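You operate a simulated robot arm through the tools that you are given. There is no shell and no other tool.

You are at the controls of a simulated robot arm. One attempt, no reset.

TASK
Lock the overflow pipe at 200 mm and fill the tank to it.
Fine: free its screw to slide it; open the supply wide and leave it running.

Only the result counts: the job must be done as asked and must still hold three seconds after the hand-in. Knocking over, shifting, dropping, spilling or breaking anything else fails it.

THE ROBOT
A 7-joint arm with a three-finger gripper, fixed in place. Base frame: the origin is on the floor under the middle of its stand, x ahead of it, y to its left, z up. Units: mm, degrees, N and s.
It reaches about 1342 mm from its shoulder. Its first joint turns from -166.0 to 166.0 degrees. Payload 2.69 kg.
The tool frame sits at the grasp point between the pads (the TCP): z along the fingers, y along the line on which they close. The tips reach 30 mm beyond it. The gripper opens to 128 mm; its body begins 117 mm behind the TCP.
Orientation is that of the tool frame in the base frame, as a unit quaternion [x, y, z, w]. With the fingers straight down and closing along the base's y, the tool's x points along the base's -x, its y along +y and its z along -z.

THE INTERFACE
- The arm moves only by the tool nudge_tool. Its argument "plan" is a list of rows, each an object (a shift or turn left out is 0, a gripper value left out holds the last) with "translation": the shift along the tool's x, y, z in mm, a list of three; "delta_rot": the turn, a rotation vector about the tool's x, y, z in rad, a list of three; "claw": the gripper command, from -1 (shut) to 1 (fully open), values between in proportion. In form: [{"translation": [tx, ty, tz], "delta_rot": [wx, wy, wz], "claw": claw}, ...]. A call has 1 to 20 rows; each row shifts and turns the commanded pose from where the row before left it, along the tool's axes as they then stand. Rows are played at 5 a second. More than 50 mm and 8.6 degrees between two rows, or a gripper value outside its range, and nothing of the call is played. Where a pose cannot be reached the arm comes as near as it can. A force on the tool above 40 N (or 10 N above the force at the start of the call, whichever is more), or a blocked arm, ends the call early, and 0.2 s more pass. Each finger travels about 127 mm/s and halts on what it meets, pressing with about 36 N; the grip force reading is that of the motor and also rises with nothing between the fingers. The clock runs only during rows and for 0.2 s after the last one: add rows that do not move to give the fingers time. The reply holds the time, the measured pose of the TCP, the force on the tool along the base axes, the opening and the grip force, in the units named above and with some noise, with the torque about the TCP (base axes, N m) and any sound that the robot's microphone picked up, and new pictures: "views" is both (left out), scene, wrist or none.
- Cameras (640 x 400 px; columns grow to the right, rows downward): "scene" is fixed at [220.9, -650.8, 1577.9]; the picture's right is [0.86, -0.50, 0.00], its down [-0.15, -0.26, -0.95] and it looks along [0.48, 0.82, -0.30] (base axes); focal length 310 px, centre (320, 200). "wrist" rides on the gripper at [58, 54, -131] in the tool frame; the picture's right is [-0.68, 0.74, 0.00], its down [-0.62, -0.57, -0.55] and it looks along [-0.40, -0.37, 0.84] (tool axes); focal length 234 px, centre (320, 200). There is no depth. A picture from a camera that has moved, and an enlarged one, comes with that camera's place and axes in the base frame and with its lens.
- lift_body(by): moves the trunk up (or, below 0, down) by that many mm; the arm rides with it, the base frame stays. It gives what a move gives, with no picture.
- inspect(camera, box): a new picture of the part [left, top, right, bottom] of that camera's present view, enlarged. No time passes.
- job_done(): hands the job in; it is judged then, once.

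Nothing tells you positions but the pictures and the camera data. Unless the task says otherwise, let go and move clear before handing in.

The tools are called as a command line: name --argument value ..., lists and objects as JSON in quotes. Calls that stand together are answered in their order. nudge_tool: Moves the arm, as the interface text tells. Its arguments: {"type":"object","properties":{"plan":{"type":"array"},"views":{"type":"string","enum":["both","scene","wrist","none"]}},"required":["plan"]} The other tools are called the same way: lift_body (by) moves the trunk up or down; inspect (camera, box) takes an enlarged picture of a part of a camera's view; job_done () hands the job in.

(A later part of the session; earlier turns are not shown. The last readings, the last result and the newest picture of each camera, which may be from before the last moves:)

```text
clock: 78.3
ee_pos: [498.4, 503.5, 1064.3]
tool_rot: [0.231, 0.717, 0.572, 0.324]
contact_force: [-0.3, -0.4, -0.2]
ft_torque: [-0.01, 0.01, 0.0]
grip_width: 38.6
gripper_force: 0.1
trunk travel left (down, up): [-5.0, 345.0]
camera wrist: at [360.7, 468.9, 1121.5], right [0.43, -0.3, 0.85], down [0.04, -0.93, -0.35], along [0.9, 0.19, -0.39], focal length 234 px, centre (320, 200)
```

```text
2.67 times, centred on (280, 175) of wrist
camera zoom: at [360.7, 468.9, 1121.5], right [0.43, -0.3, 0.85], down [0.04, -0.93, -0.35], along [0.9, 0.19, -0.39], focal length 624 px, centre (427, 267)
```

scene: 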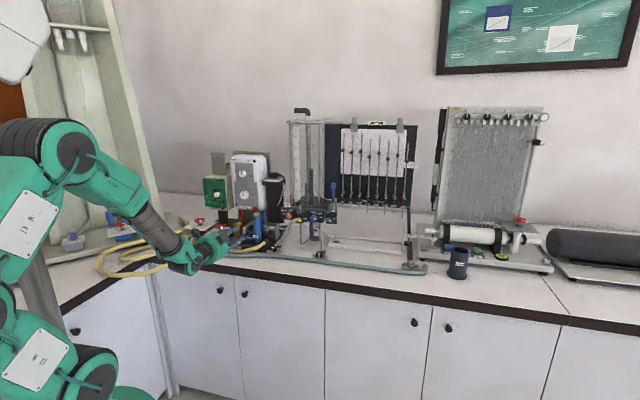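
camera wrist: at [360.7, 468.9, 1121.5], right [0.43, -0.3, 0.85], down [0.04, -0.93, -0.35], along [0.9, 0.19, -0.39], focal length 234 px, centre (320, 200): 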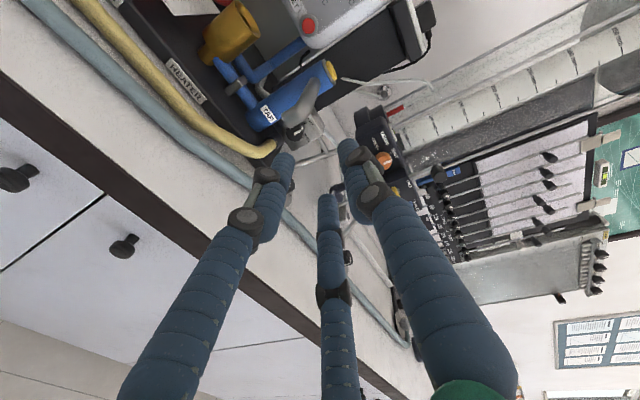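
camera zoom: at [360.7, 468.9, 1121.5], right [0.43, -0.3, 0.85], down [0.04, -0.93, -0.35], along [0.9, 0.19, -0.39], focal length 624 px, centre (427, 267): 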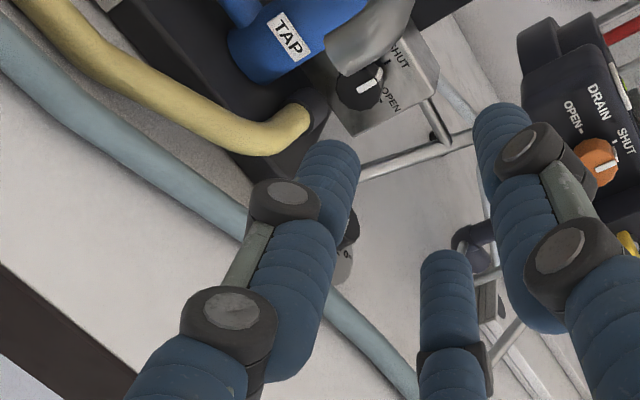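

I now see the TAP spout reaches forward over the left side (around s=-28, z≈1035), so the camera must stay on the right. I'll keep rolling counter-clockwise in free space.

nudge_tool --plan '[{"delta_rot": [0, 0, -0.149]}, {"delta_rot": [0, 0, -0.149]}, {"delta_rot": [0, 0, -0.149]}, {"delta_rot": [0, 0, -0.149]}, {"delta_rot": [0, 0, -0.149]}, {"delta_rot": [0, 0, -0.149]}, {"delta_rot": [0, 0, -0.149]}, {"delta_rot": [0, 0, -0.149]}, {"delta_rot": [0, 0, -0.149]}, {"delta_rot": [0, 0, -0.149]}, {"delta_rot": [0, 0, -0.149]}, {"delta_rot": [0, 0, -0.149]}, {"delta_rot": [0, 0, -0.149]}, {"delta_rot": [0, 0, -0.149]}, {"delta_rot": [0, 0, -0.149]}, {"delta_rot": [0, 0, -0.149]}, {"delta_rot": [0, 0, -0.149]}, {"delta_rot": [0, 0, -0.149]}, {"delta_rot": [0, 0, -0.149]}]' --views "scene"

```text
clock: 82.3
ee_pos: [497.5, 504.3, 1065.7]
tool_rot: [0.673, -0.339, 0.232, -0.615]
contact_force: [0.3, 0.0, -0.3]
ft_torque: [-0.03, -0.01, 0.01]
grip_width: 38.4
gripper_force: 0.2
trunk travel left (down, up): [-5.0, 345.0]
```

scene: 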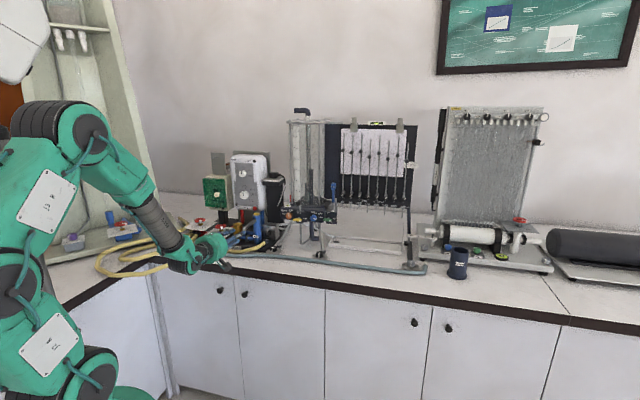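

No limit so far. Eight more steps.

nudge_tool --plan '[{"delta_rot": [0, 0, -0.149]}, {"delta_rot": [0, 0, -0.149]}, {"delta_rot": [0, 0, -0.149]}, {"delta_rot": [0, 0, -0.149]}, {"delta_rot": [0, 0, -0.149]}, {"delta_rot": [0, 0, -0.149]}, {}]' --views "wrist"

```text
clock: 83.9
ee_pos: [496.6, 504.4, 1065.6]
tool_rot: [0.753, -0.014, 0.475, -0.456]
contact_force: [-1.0, 0.2, 0.2]
ft_torque: [-0.03, 0.01, 0.01]
grip_width: 38.5
gripper_force: 0.0
trunk travel left (down, up): [-5.0, 345.0]
camera wrist: at [456.6, 356.8, 1085.9], right [-0.07, -0.12, -0.99], down [-0.97, 0.24, 0.04], along [0.24, 0.96, -0.14], focal length 234 px, centre (320, 200)
```

wrist: 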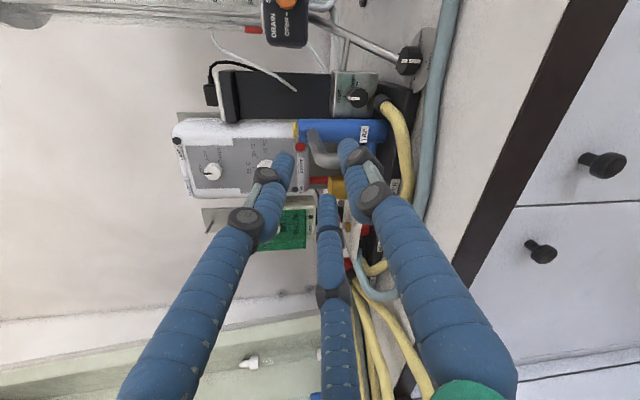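

The roll went all the way round (y≈315°) with no limit. I'll correct pitch and yaw a little and roll the last 17° for the start of the turn.

nudge_tool --plan '[{"delta_rot": [0.0936, -0.0308, 0]}, {"delta_rot": [0, 0, -0.149]}, {"delta_rot": [0, 0, -0.149]}, {}]' --views "wrist"

```text
clock: 84.9
ee_pos: [497.6, 504.5, 1064.3]
tool_rot: [0.727, 0.124, 0.532, -0.416]
contact_force: [0.3, 0.6, 0.1]
ft_torque: [-0.02, 0.01, -0.06]
grip_width: 38.1
gripper_force: 0.0
trunk travel left (down, up): [-5.0, 345.0]
camera wrist: at [466.6, 358.1, 1101.6], right [0.18, -0.28, -0.94], down [-0.97, 0.11, -0.22], along [0.17, 0.95, -0.25], focal length 234 px, centre (320, 200)
```

wrist: 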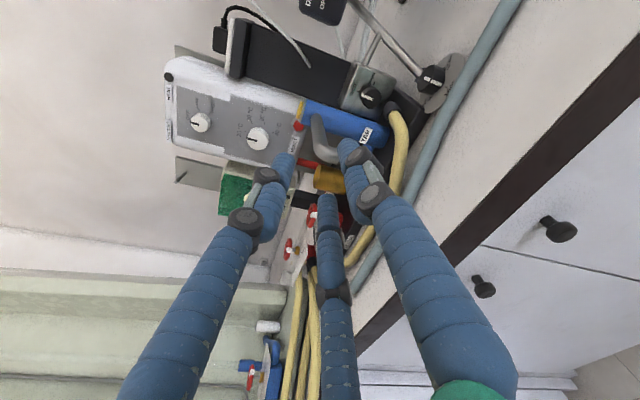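

The roll is in position (y≈332°). I'll approach to a preview point about 65 mm short of the final grip and check alignment.

nudge_tool --plan '[{"translation": [-23.5, 33.3, 0]}, {"translation": [-23.5, 33.3, 0]}, {"translation": [0, 0, 44]}, {"translation": [0, 0, 44]}, {"translation": [0, 0, 44]}, {"translation": [0, 0, 30]}, {}]' --views "both"

inspect --camera "wrist" --box '[240, 100, 400, 250]'

inspect --camera "scene" --box '[220, 190, 316, 260]'

```text
clock: 86.5
ee_pos: [629.6, 597.6, 975.3]
tool_rot: [0.728, 0.123, 0.531, -0.416]
contact_force: [0.0, 0.0, -0.3]
ft_torque: [0.0, -0.04, -0.01]
grip_width: 38.5
gripper_force: 0.1
trunk travel left (down, up): [-5.0, 345.0]
camera wrist: at [599.9, 451.2, 1012.9], right [0.18, -0.28, -0.94], down [-0.97, 0.11, -0.22], along [0.17, 0.95, -0.25], focal length 234 px, centre (320, 200)
```

scene: 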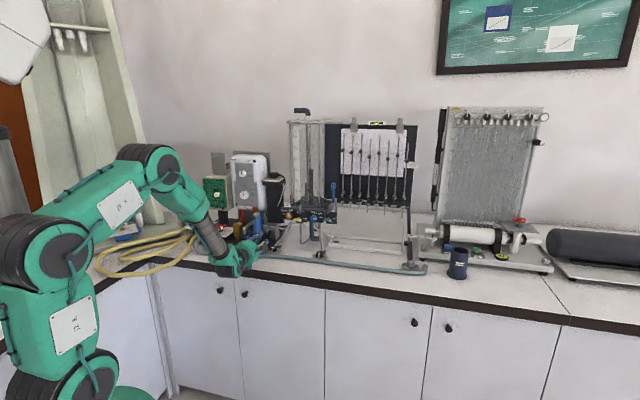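
wrist: 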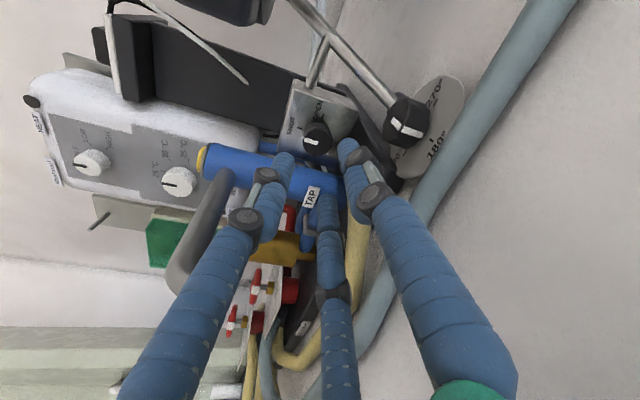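

```text
2.67 times, centred on (320, 175) of wrist
camera zoom: at [599.9, 451.2, 1012.9], right [0.18, -0.28, -0.94], down [-0.97, 0.11, -0.22], along [0.17, 0.95, -0.25], focal length 624 px, centre (320, 267)
```

zoom: 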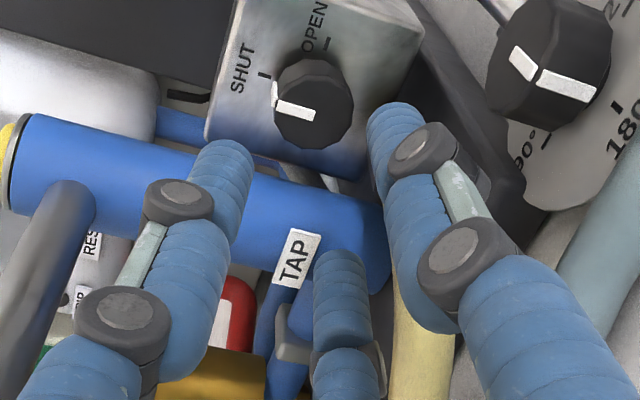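

```text
5.71 times, centred on (268, 225) of scene
camera zoom: at [220.9, -650.8, 1577.9], right [0.86, -0.5, 0.0], down [-0.15, -0.26, -0.95], along [0.48, 0.82, -0.3], focal length 1774 px, centre (617, 57)
```

zoom: 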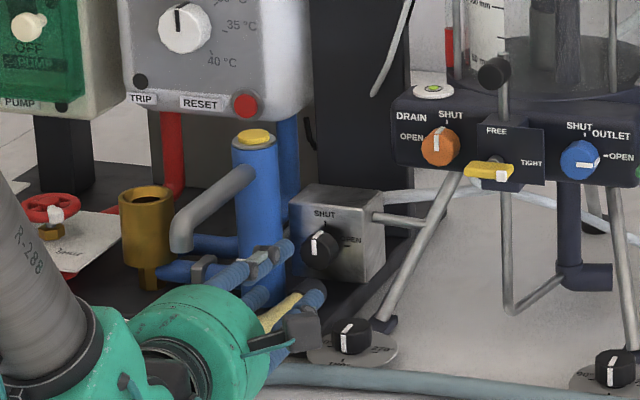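

Alignment looks good: the knob is centred within 3 mm. I'll correct, advance 55 mm and look again.

nudge_tool --plan '[{"translation": [3.2, -0.7, 0]}, {"translation": [0, 0, 20]}, {"translation": [0, 0, 20]}, {"translation": [0, 0, 15]}, {}]' --views "wrist"

inspect --camera "wrist" --box '[240, 100, 400, 250]'

inspect --camera "scene" --box '[240, 205, 304, 255]'

```text
clock: 87.7
ee_pos: [666.4, 636.5, 973.8]
tool_rot: [0.728, 0.123, 0.531, -0.416]
contact_force: [-0.2, -0.8, 0.1]
ft_torque: [0.02, -0.01, -0.01]
grip_width: 38.3
gripper_force: 0.1
trunk travel left (down, up): [-5.0, 345.0]
camera wrist: at [635.8, 488.9, 1011.9], right [0.18, -0.28, -0.94], down [-0.97, 0.11, -0.22], along [0.17, 0.95, -0.25], focal length 234 px, centre (320, 200)
```

wrist: 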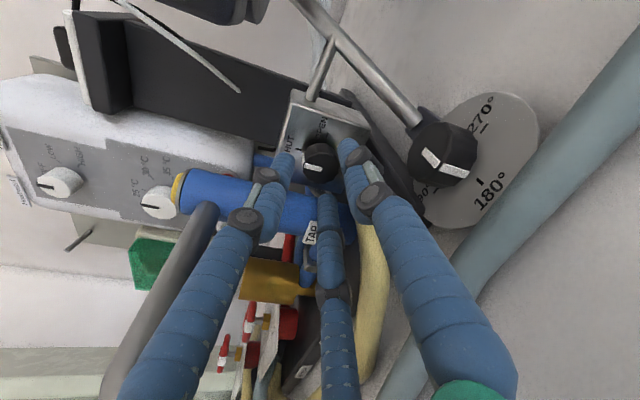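

```text
2.67 times, centred on (320, 175) of wrist
camera zoom: at [635.8, 488.9, 1011.9], right [0.18, -0.28, -0.94], down [-0.97, 0.11, -0.22], along [0.17, 0.95, -0.25], focal length 624 px, centre (320, 267)
```

zoom: 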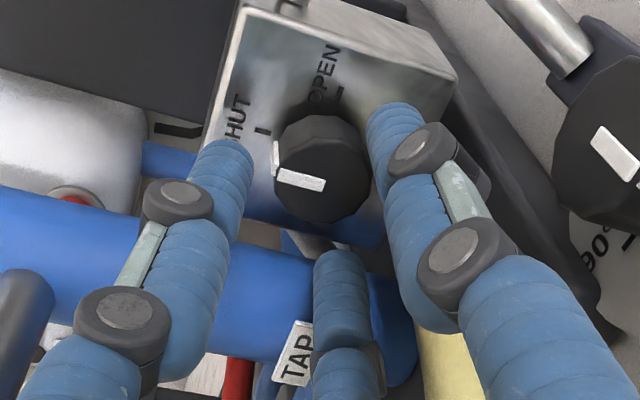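

```text
8.00 times, centred on (272, 230) of scene
camera zoom: at [220.9, -650.8, 1577.9], right [0.86, -0.5, 0.0], down [-0.15, -0.26, -0.95], along [0.48, 0.82, -0.3], focal length 2483 px, centre (704, -40)
```

zoom: 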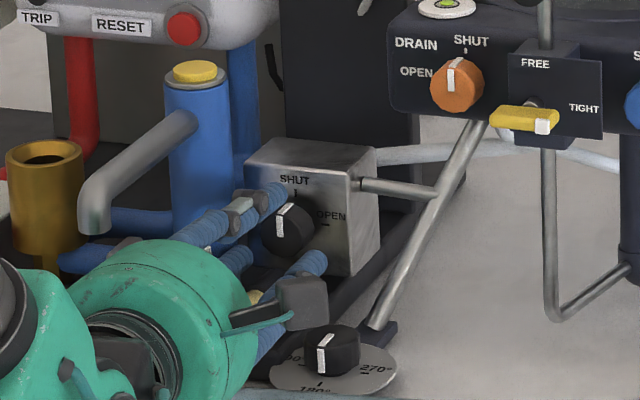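

The knob is right on the tool axis. I'll go the last 22 mm in small steps, then close.

nudge_tool --plan '[{"translation": [0, 0, 8]}, {"translation": [0, 0, 8]}, {"translation": [0, 0, 6]}, {}]' --views "wrist"

inspect --camera "wrist" --box '[240, 100, 400, 250]'

```text
clock: 88.7
ee_pos: [681.6, 650.6, 975.2]
tool_rot: [0.728, 0.122, 0.531, -0.415]
contact_force: [1.0, -0.1, 0.7]
ft_torque: [-0.02, 0.01, 0.04]
grip_width: 38.3
gripper_force: 0.1
trunk travel left (down, up): [-5.0, 345.0]
camera wrist: at [651.7, 504.7, 1010.9], right [0.18, -0.28, -0.94], down [-0.97, 0.11, -0.22], along [0.17, 0.95, -0.25], focal length 234 px, centre (320, 200)
```

wrist: 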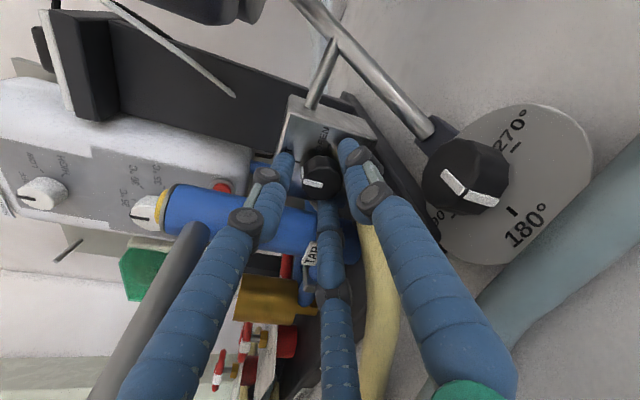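

```text
2.67 times, centred on (320, 175) of wrist
camera zoom: at [651.7, 504.7, 1010.9], right [0.18, -0.28, -0.94], down [-0.97, 0.11, -0.22], along [0.17, 0.95, -0.25], focal length 624 px, centre (320, 267)
```

zoom: 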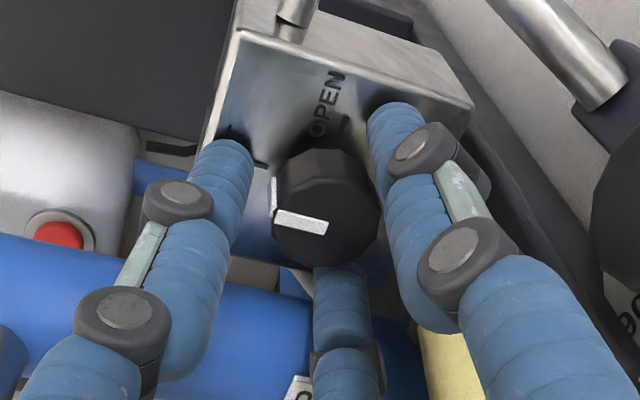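

The knob sits between the fingers. I'll close the grip.

nudge_tool --plan '[{"claw": -1}, {}, {}]' --views "wrist"

inspect --camera "wrist" --box '[240, 100, 400, 250]'

```text
clock: 89.5
ee_pos: [680.8, 652.2, 973.0]
tool_rot: [0.729, 0.123, 0.531, -0.415]
contact_force: [-6.4, 4.6, -5.2]
ft_torque: [0.11, -0.06, -0.16]
grip_width: 29.2
gripper_force: 44.7
trunk travel left (down, up): [-5.0, 345.0]
camera wrist: at [651.1, 505.1, 1010.2], right [0.18, -0.28, -0.94], down [-0.97, 0.11, -0.22], along [0.17, 0.95, -0.25], focal length 234 px, centre (320, 200)
```

wrist: 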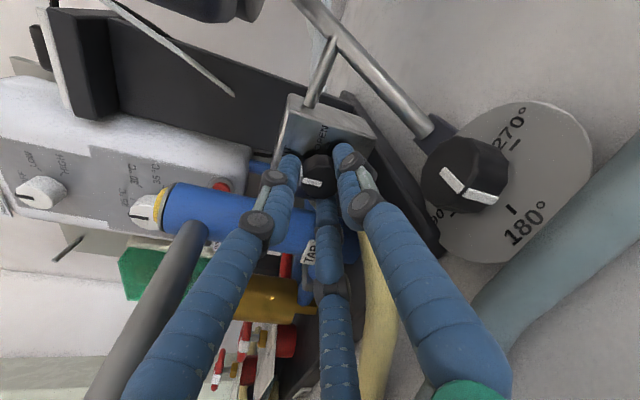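

```text
2.67 times, centred on (320, 175) of wrist
camera zoom: at [651.1, 505.1, 1010.2], right [0.18, -0.28, -0.94], down [-0.97, 0.11, -0.22], along [0.17, 0.95, -0.25], focal length 624 px, centre (320, 267)
```

zoom: 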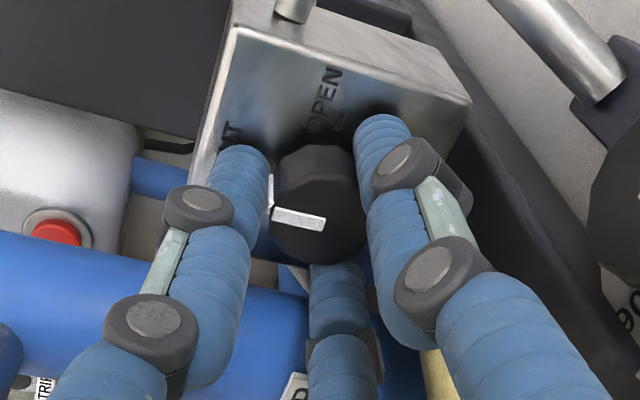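

The grip is solid at 29 mm. I'll turn clockwise 20° as a first increment and check that the pointer follows.

nudge_tool --plan '[{"delta_rot": [0, 0, 0.117]}, {"delta_rot": [0, 0, 0.117]}, {"delta_rot": [0, 0, 0.117]}, {}]' --views "wrist"

inspect --camera "wrist" --box '[240, 100, 400, 250]'

```text
clock: 90.5
ee_pos: [681.2, 651.7, 973.6]
tool_rot: [0.738, -0.006, 0.45, -0.502]
contact_force: [-1.4, 4.9, -8.1]
ft_torque: [-0.09, -0.47, -0.19]
grip_width: 28.2
gripper_force: 44.9
trunk travel left (down, up): [-5.0, 345.0]
camera wrist: at [652.6, 500.2, 982.9], right [-0.08, -0.05, -1.0], down [-0.98, 0.16, 0.07], along [0.16, 0.99, -0.06], focal length 234 px, centre (320, 200)
```

wrist: 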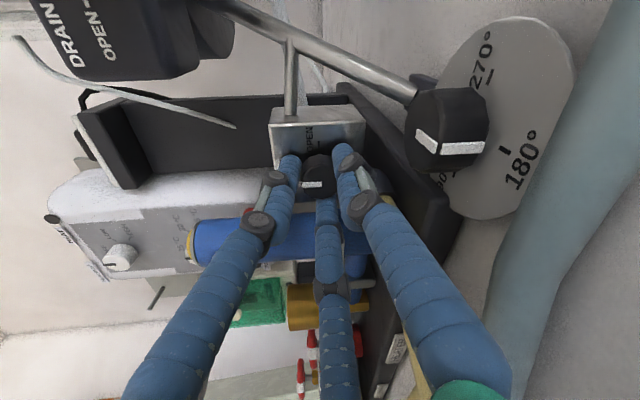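

```text
2.67 times, centred on (320, 175) of wrist
camera zoom: at [652.6, 500.2, 982.9], right [-0.08, -0.05, -1.0], down [-0.98, 0.16, 0.07], along [0.16, 0.99, -0.06], focal length 624 px, centre (320, 267)
```

zoom: 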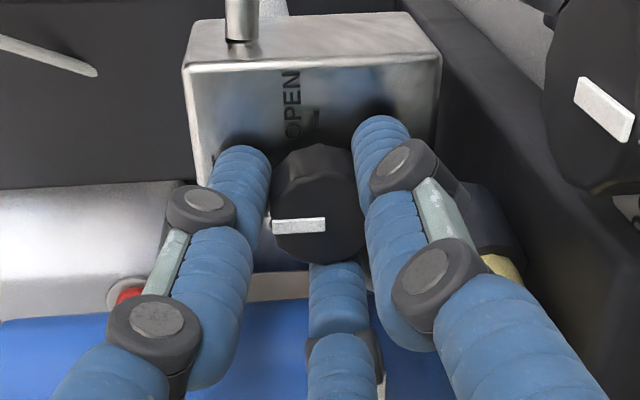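

The pointer did not follow: only the rounded fingertips touch the knob and they slipped. I'll open slightly, rotate back and go about 9 mm deeper for a proper hold.

nudge_tool --plan '[{"claw": -0.4}, {}, {"delta_rot": [0, 0, -0.117]}, {"delta_rot": [0, 0, -0.117]}, {"delta_rot": [0, 0, -0.117]}, {"translation": [0, 0, 5]}, {"translation": [0, 0, 4]}, {}]' --views "wrist"

inspect --camera "wrist" --box '[240, 100, 400, 250]'

```text
clock: 92.0
ee_pos: [682.5, 652.6, 974.1]
tool_rot: [0.728, 0.123, 0.531, -0.415]
contact_force: [-21.0, -24.2, 7.3]
ft_torque: [0.9, -0.82, -0.05]
grip_width: 39.9
gripper_force: 1.7
trunk travel left (down, up): [-5.0, 345.0]
stopped in row 7: the force on the tool passed its limit at 47 N (the readings are from after the stop); the commanded pose is now the measured one
camera wrist: at [653.2, 507.1, 1009.3], right [0.18, -0.28, -0.94], down [-0.97, 0.11, -0.22], along [0.17, 0.95, -0.25], focal length 234 px, centre (320, 200)
```

wrist: 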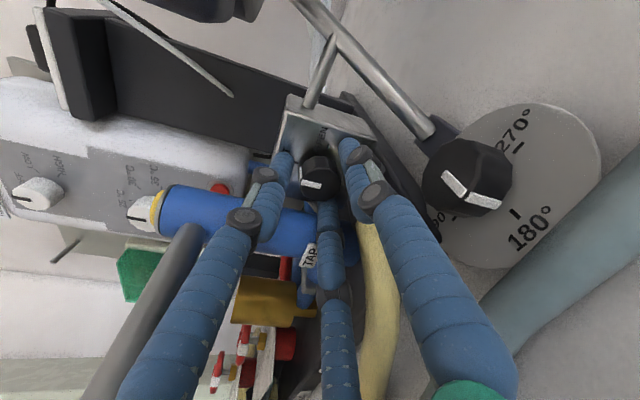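

```text
2.67 times, centred on (320, 175) of wrist
camera zoom: at [653.2, 507.1, 1009.3], right [0.18, -0.28, -0.94], down [-0.97, 0.11, -0.22], along [0.17, 0.95, -0.25], focal length 624 px, centre (320, 267)
```

zoom: 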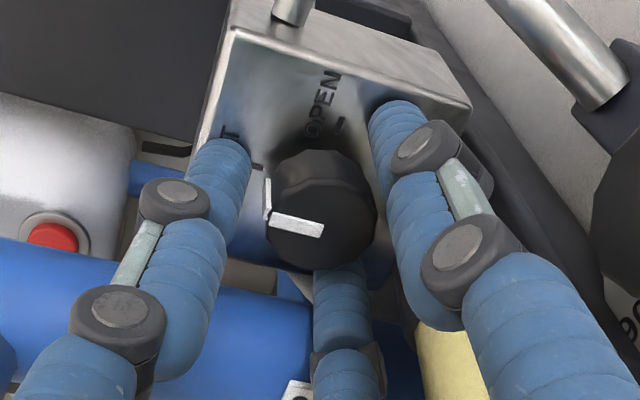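

The tips met the valve box face, so I'm at full depth. The grip width data (29.2→28.2 mm) shows a 12-sided knob: I started on its corners and slid onto the flats, and the knob then moved about 3°. I'll back off 2 mm, roll so the fingers sit on flats, and re-grip.

nudge_tool --plan '[{"translation": [0, 0, -2.5]}, {"delta_rot": [0, 0, -0.07]}, {}]' --views "none"

nudge_tool --plan '[{"claw": -1}, {}, {}]' --views "wrist"

inspect --camera "wrist" --box '[240, 100, 400, 250]'

```text
clock: 92.8
ee_pos: [684.8, 652.3, 972.0]
tool_rot: [0.723, 0.149, 0.545, -0.397]
contact_force: [-0.9, -8.8, 2.2]
ft_torque: [0.33, -0.07, -0.16]
grip_width: 38.7
gripper_force: 0.5
trunk travel left (down, up): [-5.0, 345.0]
```

```text
clock: 93.6
ee_pos: [683.2, 655.4, 972.3]
tool_rot: [0.723, 0.149, 0.546, -0.396]
contact_force: [1.4, 8.2, 8.1]
ft_torque: [0.24, -0.25, 0.02]
grip_width: 29.0
gripper_force: 45.3
trunk travel left (down, up): [-5.0, 345.0]
camera wrist: at [652.2, 509.3, 1014.6], right [0.23, -0.32, -0.92], down [-0.96, 0.09, -0.28], along [0.17, 0.94, -0.29], focal length 234 px, centre (320, 200)
```

wrist: 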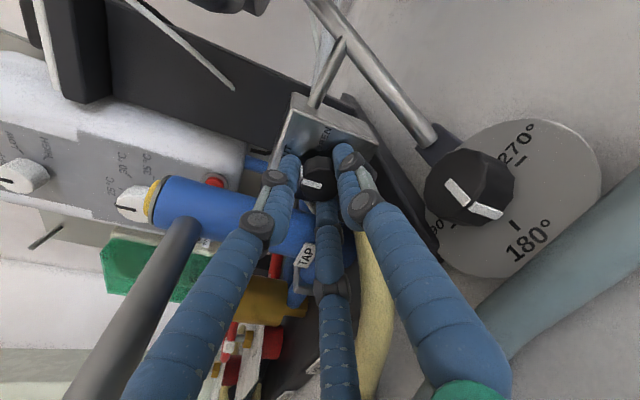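

```text
2.67 times, centred on (320, 175) of wrist
camera zoom: at [652.2, 509.3, 1014.6], right [0.23, -0.32, -0.92], down [-0.96, 0.09, -0.28], along [0.17, 0.94, -0.29], focal length 624 px, centre (320, 267)
```

zoom: 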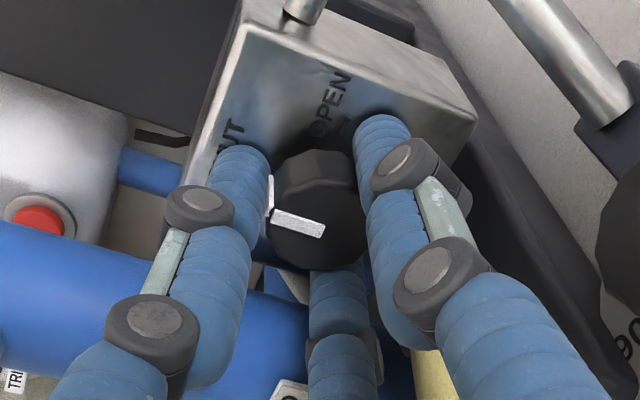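

Gripped again at y≈336°. I'll rotate clockwise in smaller steps and check the pointer's response.

nudge_tool --plan '[{"delta_rot": [0, 0, 0.06]}, {"delta_rot": [0, 0, 0.06]}, {"delta_rot": [0, 0, 0.06]}, {}]' --views "wrist"

inspect --camera "wrist" --box '[280, 110, 360, 185]'

```text
clock: 94.6
ee_pos: [683.4, 654.7, 974.0]
tool_rot: [0.733, 0.083, 0.508, -0.444]
contact_force: [-0.1, 9.8, 18.5]
ft_torque: [0.49, -0.68, -0.1]
grip_width: 28.7
gripper_force: 45.4
trunk travel left (down, up): [-5.0, 345.0]
camera wrist: at [654.3, 505.1, 1001.3], right [0.1, -0.21, -0.97], down [-0.98, 0.13, -0.13], along [0.16, 0.97, -0.19], focal length 234 px, centre (320, 200)
```

wrist: 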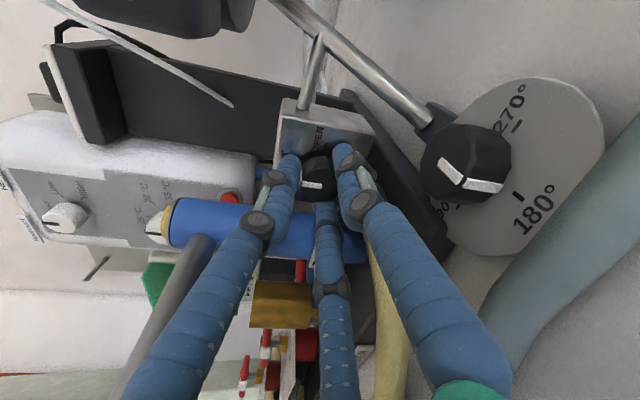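

```text
5.33 times, centred on (320, 148) of wrist
camera zoom: at [654.3, 505.1, 1001.3], right [0.1, -0.21, -0.97], down [-0.98, 0.13, -0.13], along [0.16, 0.97, -0.19], focal length 1249 px, centre (320, 480)
```

zoom: 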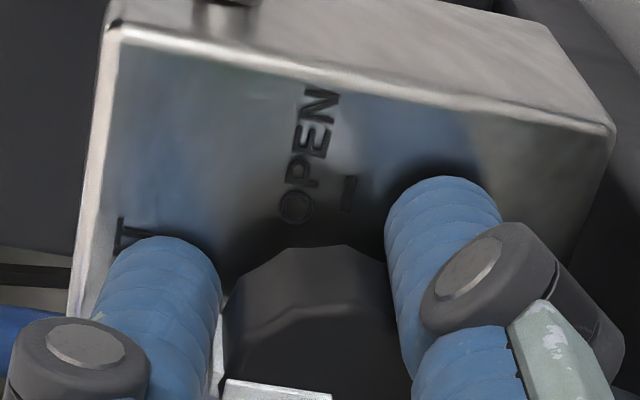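

inspect --camera "wrist" --box '[272, 130, 368, 220]'

```text
4.44 times, centred on (320, 175) of wrist
camera zoom: at [654.3, 505.1, 1001.3], right [0.1, -0.21, -0.97], down [-0.98, 0.13, -0.13], along [0.16, 0.97, -0.19], focal length 1041 px, centre (320, 311)
```

zoom: 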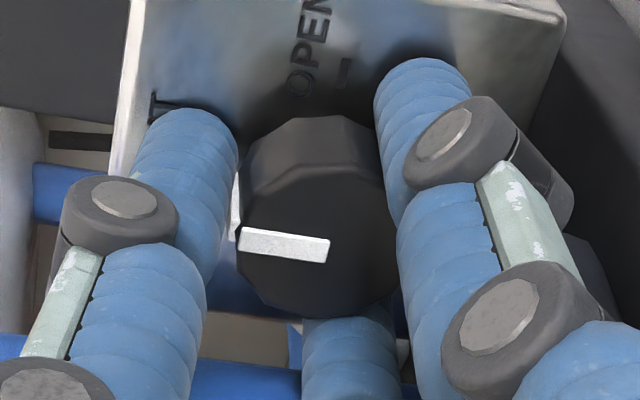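

The knob only moves 2–3° per 10° of turn, so the fingers slip. My tool axis is tilted about 5° to the knob, which gives uneven contact. I'll open, back off a little, align exactly with the knob axis and re-grip.

nudge_tool --plan '[{"claw": -0.38}, {}, {"translation": [0, 0, -9]}, {"delta_rot": [0.0112, 0.099, 0]}, {"delta_rot": [0, 0, -0.09]}, {"delta_rot": [0, 0, -0.095]}, {}]' --views "wrist"

inspect --camera "wrist" --box '[256, 120, 384, 240]'

```text
clock: 96.2
ee_pos: [679.2, 647.2, 969.9]
tool_rot: [0.697, 0.129, 0.581, -0.4]
contact_force: [-0.5, 1.0, 1.6]
ft_torque: [-0.06, 0.12, -0.07]
grip_width: 39.6
gripper_force: 0.0
trunk travel left (down, up): [-5.0, 345.0]
camera wrist: at [636.8, 501.1, 1003.2], right [0.28, -0.28, -0.92], down [-0.93, 0.15, -0.33], along [0.24, 0.95, -0.22], focal length 234 px, centre (320, 200)
```

wrist: 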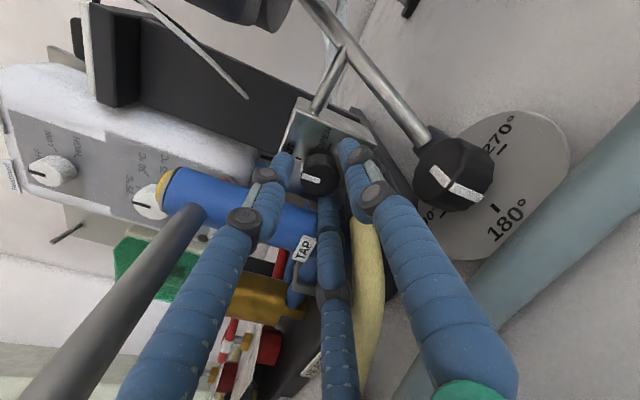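

```text
3.33 times, centred on (320, 180) of wrist
camera zoom: at [636.8, 501.1, 1003.2], right [0.28, -0.28, -0.92], down [-0.93, 0.15, -0.33], along [0.24, 0.95, -0.22], focal length 781 px, centre (320, 267)
```

zoom: 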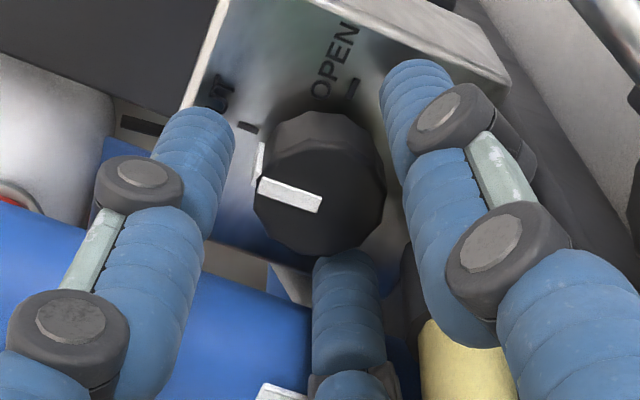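

The axis is now parallel to the knob's. I'll nudge to centre, advance 6 mm and re-grip, then test-turn.

nudge_tool --plan '[{"translation": [-0.9, -2.1, 0]}, {"translation": [0, 0, 6]}, {}, {"claw": -1}, {}, {}]' --views "none"

inspect --camera "wrist" --box '[272, 130, 368, 220]'

nudge_tool --plan '[{"delta_rot": [0, 0, 0.06]}, {"delta_rot": [0, 0, 0.06]}, {"delta_rot": [0, 0, 0.06]}, {}]' --views "none"

inspect --camera "wrist" --box '[272, 130, 368, 220]'

```text
clock: 97.6
ee_pos: [680.2, 652.3, 971.5]
tool_rot: [0.697, 0.128, 0.581, -0.399]
contact_force: [7.2, 0.0, 13.5]
ft_torque: [-4.88, 7.43, -2.8]
grip_width: 28.5
gripper_force: 44.9
trunk travel left (down, up): [-5.0, 345.0]
```

```text
4.44 times, centred on (320, 175) of wrist
camera zoom: at [639.9, 507.2, 1003.0], right [0.28, -0.28, -0.92], down [-0.93, 0.15, -0.33], along [0.24, 0.95, -0.22], focal length 1041 px, centre (320, 311)
```

zoom: 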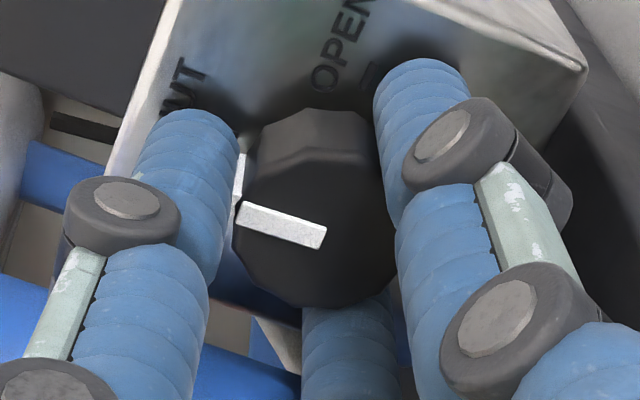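

```text
clock: 98.6
ee_pos: [679.8, 651.8, 970.7]
tool_rot: [0.706, 0.066, 0.543, -0.451]
contact_force: [15.3, -8.0, 3.8]
ft_torque: [-3.87, 2.08, 1.95]
grip_width: 28.0
gripper_force: 44.8
trunk travel left (down, up): [-5.0, 345.0]
```

```text
4.44 times, centred on (320, 175) of wrist
camera zoom: at [643.1, 503.6, 989.2], right [0.16, -0.16, -0.97], down [-0.96, 0.19, -0.19], along [0.21, 0.97, -0.13], focal length 1041 px, centre (320, 311)
```

zoom: 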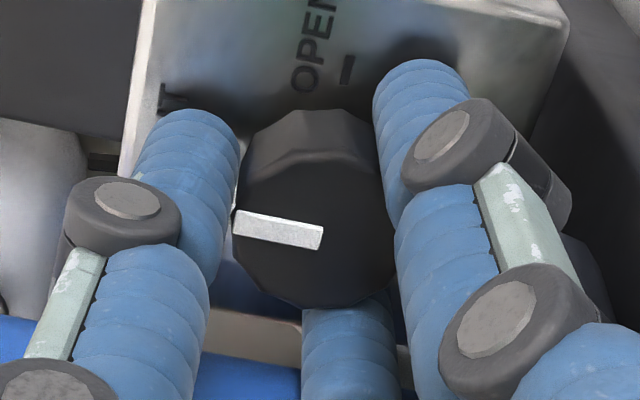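

The torque reading jumped to about 9 N·m, so something besides the fingers is touching, probably the gripper's underside on the counter or hose. I'll look.

inspect --camera "scene" --box '[190, 200, 318, 280]'

inspect --camera "wrist" --box '[0, 0, 640, 400]'

```text
5.00 times, centred on (254, 240) of scene
camera zoom: at [220.9, -650.8, 1577.9], right [0.86, -0.5, 0.0], down [-0.15, -0.26, -0.95], along [0.48, 0.82, -0.3], focal length 1552 px, centre (650, 0)
```

zoom: 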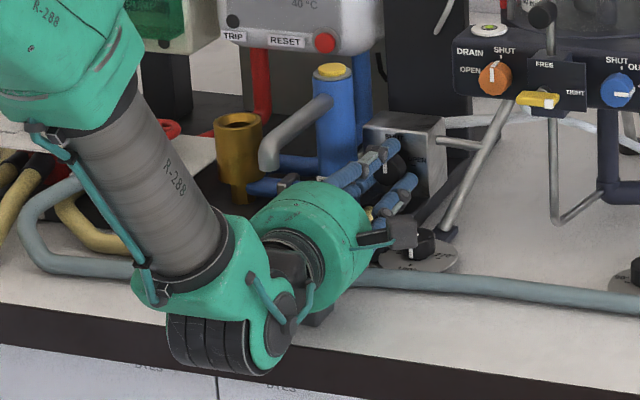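

```text
1.00 times, centred on (320, 200) of wrist (not enlarged: the box is as wide or as high as the picture)
camera zoom: at [643.1, 503.6, 989.2], right [0.16, -0.16, -0.97], down [-0.96, 0.19, -0.19], along [0.21, 0.97, -0.13], focal length 234 px, centre (320, 200)
```

zoom: 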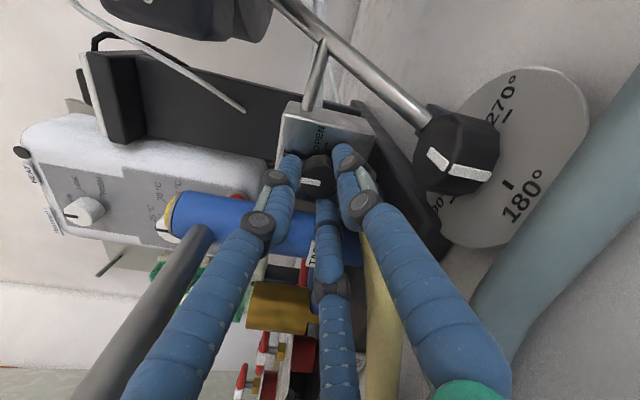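

A housing under the gripper rests on the bare counter, which is harmless, and it eases as I turn clockwise. In this aligned grip the knob did follow about half the motion after an initial slip, so I'll continue the turn another 15° and check.

nudge_tool --plan '[{"delta_rot": [0, 0, 0.052]}, {"delta_rot": [0, 0, 0.052]}, {"delta_rot": [0, 0, 0.052]}, {"delta_rot": [0, 0, 0.052]}, {"delta_rot": [0, 0, 0.052]}, {}]' --views "none"

inspect --camera "wrist" --box '[272, 130, 368, 220]'

inspect --camera "scene" --box '[220, 200, 316, 260]'

```text
clock: 100.0
ee_pos: [679.6, 651.7, 971.2]
tool_rot: [0.708, -0.027, 0.48, -0.517]
contact_force: [10.7, -16.4, 4.6]
ft_torque: [-5.22, 3.29, 2.31]
grip_width: 27.5
gripper_force: 44.9
trunk travel left (down, up): [-5.0, 345.0]
```

```text
4.44 times, centred on (320, 175) of wrist
camera zoom: at [644.4, 502.0, 968.9], right [-0.03, 0.02, -1.0], down [-0.98, 0.2, 0.03], along [0.2, 0.98, 0.01], focal length 1041 px, centre (320, 311)
```

zoom: 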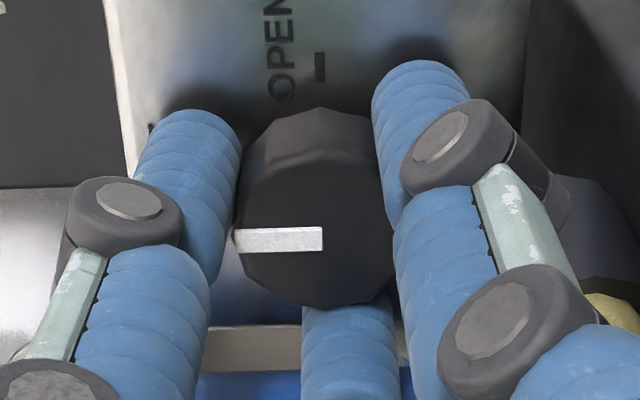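

```text
6.67 times, centred on (268, 230) of scene
camera zoom: at [220.9, -650.8, 1577.9], right [0.86, -0.5, 0.0], down [-0.15, -0.26, -0.95], along [0.48, 0.82, -0.3], focal length 2069 px, centre (667, 0)
```

zoom: 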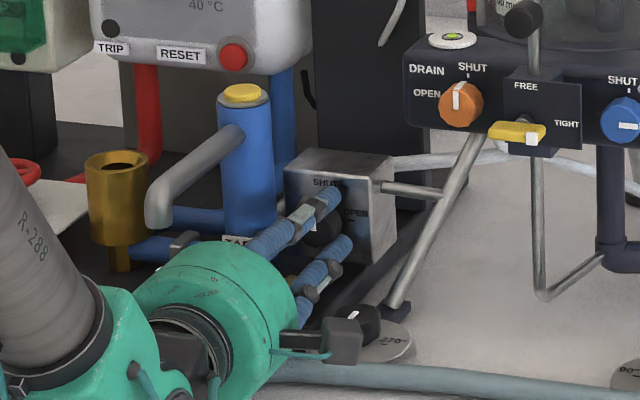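

The knob is creeping (about 7° so far) with a lot of slip, so I'll ratchet. I'll open, roll back with a 2° pitch to clear the counter, re-grip, and make a faster stroke to see if the knob follows better.

nudge_tool --plan '[{"claw": -0.4}, {}, {"delta_rot": [-0.0265, -0.0228, 0]}, {"delta_rot": [0, 0, -0.149]}, {"delta_rot": [0, 0, -0.149]}, {"delta_rot": [0, 0, -0.06]}, {"claw": -1}, {}, {}]' --views "none"

inspect --camera "wrist" --box '[272, 130, 368, 220]'

nudge_tool --plan '[{"delta_rot": [0, 0, 0.149]}, {"delta_rot": [0, 0, 0.149]}, {"delta_rot": [0, 0, 0.149]}]' --views "none"

inspect --camera "wrist" --box '[272, 130, 368, 220]'

```text
clock: 102.0
ee_pos: [679.2, 653.0, 972.4]
tool_rot: [0.714, 0.102, 0.555, -0.415]
contact_force: [3.2, -4.5, -2.7]
ft_torque: [0.06, -0.07, -0.23]
grip_width: 28.5
gripper_force: 45.2
trunk travel left (down, up): [-5.0, 345.0]
```

```text
4.44 times, centred on (320, 175) of wrist
camera zoom: at [642.1, 505.8, 1002.0], right [0.2, -0.25, -0.95], down [-0.95, 0.17, -0.25], along [0.22, 0.95, -0.21], focal length 1041 px, centre (320, 311)
```

zoom: 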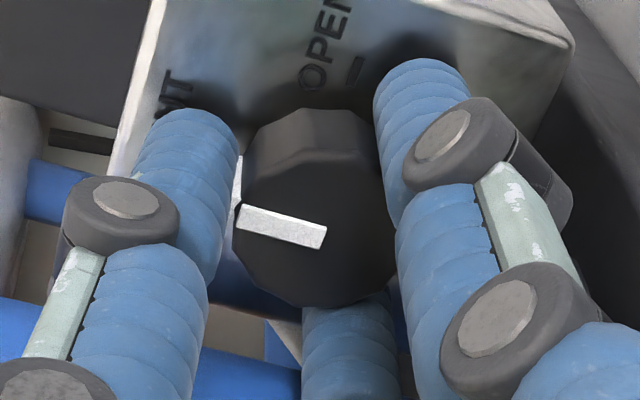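

```text
clock: 102.8
ee_pos: [681.0, 653.8, 971.3]
tool_rot: [0.719, -0.06, 0.448, -0.529]
contact_force: [4.1, -10.0, -3.1]
ft_torque: [-0.53, -0.65, 0.1]
grip_width: 28.3
gripper_force: 44.7
trunk travel left (down, up): [-5.0, 345.0]
```

```text
4.44 times, centred on (320, 175) of wrist
camera zoom: at [644.2, 502.6, 966.9], right [-0.11, 0.06, -0.99], down [-0.97, 0.2, 0.12], along [0.21, 0.98, 0.03], focal length 1041 px, centre (320, 311)
```

zoom: 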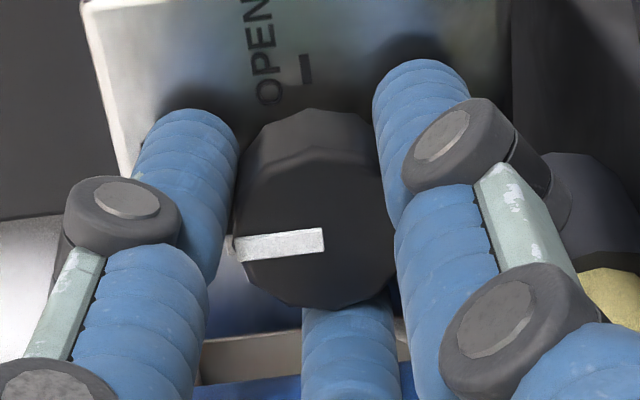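

The knob turns at about 4°/s no matter how fast I rotate, so it is heavily damped and turning slowly should avoid slip. I'll roll back, re-grip and rotate at about 3°/s.

nudge_tool --plan '[{"claw": -0.4}, {}, {"delta_rot": [0, 0, -0.149]}, {"delta_rot": [0, 0, -0.149]}, {"delta_rot": [0, 0, -0.149]}, {"claw": -1}, {}, {}, {}]' --views "none"

inspect --camera "wrist" --box '[272, 130, 368, 220]'

nudge_tool --plan '[{"delta_rot": [0, 0, 0.011]}, {"delta_rot": [0, 0, 0.011]}, {"delta_rot": [0, 0, 0.011]}, {"delta_rot": [0, 0, 0.011]}, {"delta_rot": [0, 0, 0.011]}, {"delta_rot": [0, 0, 0.011]}, {"delta_rot": [0, 0, 0.011]}, {"delta_rot": [0, 0, 0.011]}, {"delta_rot": [0, 0, 0.011]}, {"delta_rot": [0, 0, 0.011]}, {"delta_rot": [0, 0, 0.011]}, {"delta_rot": [0, 0, 0.011]}, {"delta_rot": [0, 0, 0.011]}, {"delta_rot": [0, 0, 0.011]}, {"delta_rot": [0, 0, 0.011]}, {"delta_rot": [0, 0, 0.011]}, {"delta_rot": [0, 0, 0.011]}, {"delta_rot": [0, 0, 0.011]}, {"delta_rot": [0, 0, 0.011]}, {"delta_rot": [0, 0, 0.011]}]' --views "none"

inspect --camera "wrist" --box '[272, 130, 368, 220]'

```text
clock: 104.8
ee_pos: [679.8, 652.7, 972.5]
tool_rot: [0.714, 0.101, 0.554, -0.415]
contact_force: [0.2, -8.4, -4.2]
ft_torque: [0.23, -0.22, 0.13]
grip_width: 28.8
gripper_force: 44.6
trunk travel left (down, up): [-5.0, 345.0]
```

```text
4.44 times, centred on (320, 175) of wrist
camera zoom: at [642.3, 506.7, 1001.8], right [0.2, -0.25, -0.95], down [-0.95, 0.17, -0.25], along [0.22, 0.95, -0.21], focal length 1041 px, centre (320, 311)
```

zoom: 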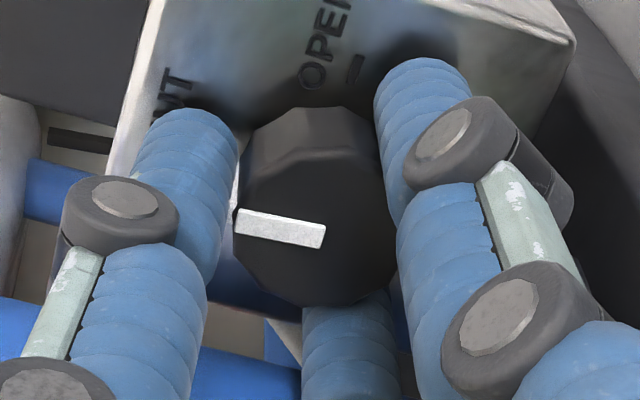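

```text
clock: 109.0
ee_pos: [680.3, 652.6, 972.4]
tool_rot: [0.72, 0.023, 0.506, -0.473]
contact_force: [11.0, -5.8, 0.6]
ft_torque: [-0.09, -0.34, 0.07]
grip_width: 27.9
gripper_force: 45.0
trunk travel left (down, up): [-5.0, 345.0]
```

```text
4.44 times, centred on (320, 175) of wrist
camera zoom: at [644.5, 502.9, 984.9], right [0.05, -0.1, -0.99], down [-0.98, 0.2, -0.07], along [0.2, 0.97, -0.09], focal length 1041 px, centre (320, 311)
```

zoom: 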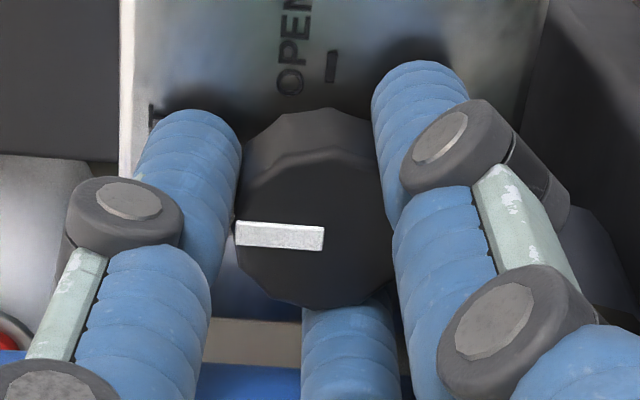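

The pointer still hasn't really moved, so the fingertips are slipping on a stiff knob. I'll look very closely at the knob's shape and the contacts.

inspect --camera "wrist" --box '[300, 145, 345, 173]'

inspect --camera "wrist" --box '[295, 140, 355, 180]'

inspect --camera "scene" --box '[262, 222, 286, 242]'

```text
14.22 times, centred on (322, 159) of wrist
camera zoom: at [644.5, 502.9, 984.9], right [0.05, -0.1, -0.99], down [-0.98, 0.2, -0.07], along [0.2, 0.97, -0.09], focal length 3330 px, centre (284, 783)
```

zoom: 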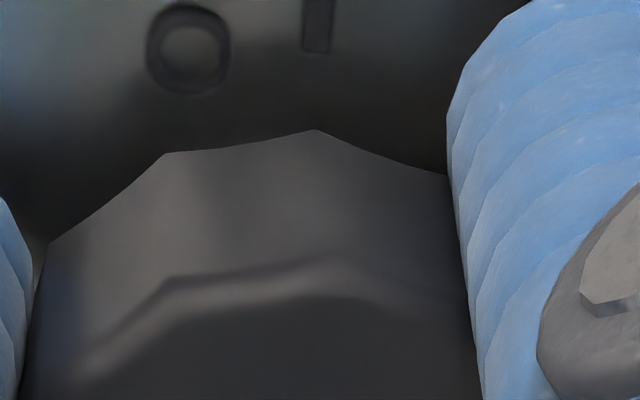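

```text
10.00 times, centred on (325, 160) of wrist
camera zoom: at [644.5, 502.9, 984.9], right [0.05, -0.1, -0.99], down [-0.98, 0.2, -0.07], along [0.2, 0.97, -0.09], focal length 2342 px, centre (270, 600)
```

zoom: 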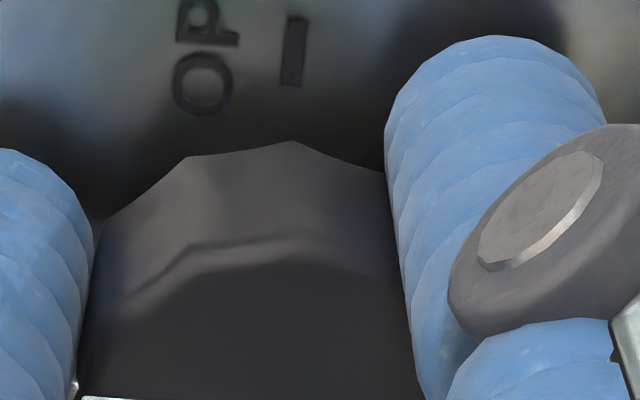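

```text
16.00 times, centred on (274, 232) of scene
camera zoom: at [220.9, -650.8, 1577.9], right [0.86, -0.5, 0.0], down [-0.15, -0.26, -0.95], along [0.48, 0.82, -0.3], focal length 4966 px, centre (1056, -312)
```

zoom: 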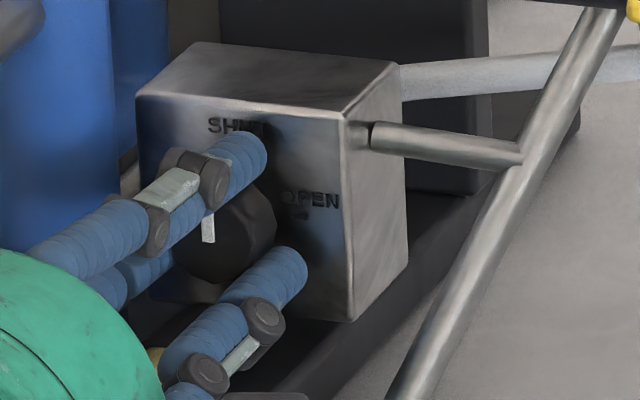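

The knob has ten flats and the tips simply slip at about 0.4 N·m, so before forcing it I want to be sure this is the right valve. I'll trace the hoses from here.

inspect --camera "scene" --box '[85, 205, 213, 285]'

inspect --camera "scene" --box '[180, 215, 244, 265]'

inspect --camera "scene" --box '[60, 190, 150, 250]'

```text
5.00 times, centred on (149, 245) of scene
camera zoom: at [220.9, -650.8, 1577.9], right [0.86, -0.5, 0.0], down [-0.15, -0.26, -0.95], along [0.48, 0.82, -0.3], focal length 1552 px, centre (1175, -25)
```

zoom: 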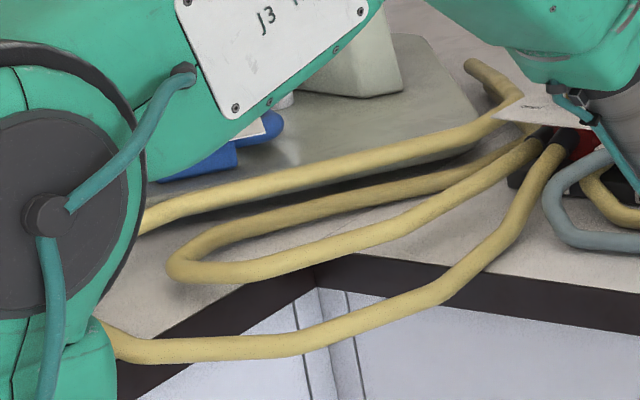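

```text
8.00 times, centred on (212, 240) of scene
camera zoom: at [220.9, -650.8, 1577.9], right [0.86, -0.5, 0.0], down [-0.15, -0.26, -0.95], along [0.48, 0.82, -0.3], focal length 2483 px, centre (1184, -120)
```

zoom: 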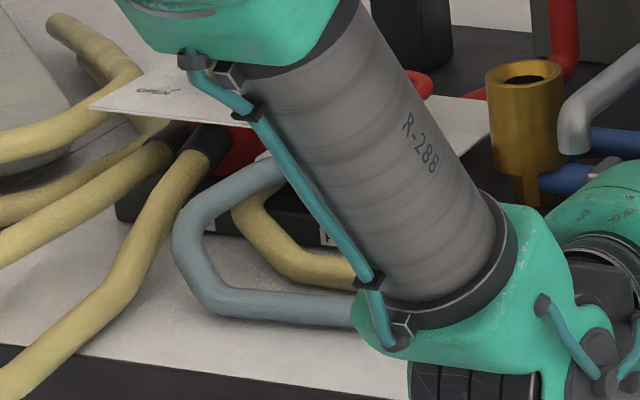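

```text
6.67 times, centred on (105, 220) of scene
camera zoom: at [220.9, -650.8, 1577.9], right [0.86, -0.5, 0.0], down [-0.15, -0.26, -0.95], along [0.48, 0.82, -0.3], focal length 2069 px, centre (1753, 67)
```

zoom: 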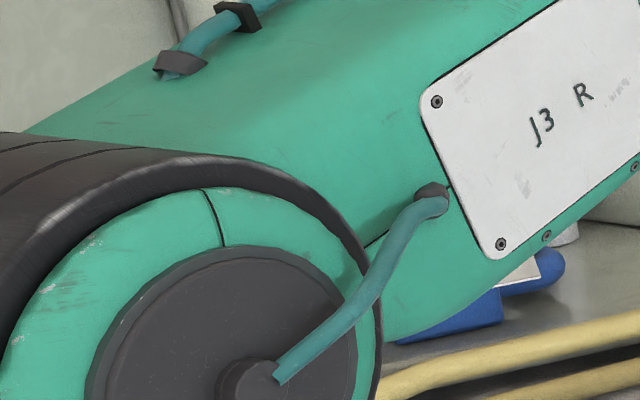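

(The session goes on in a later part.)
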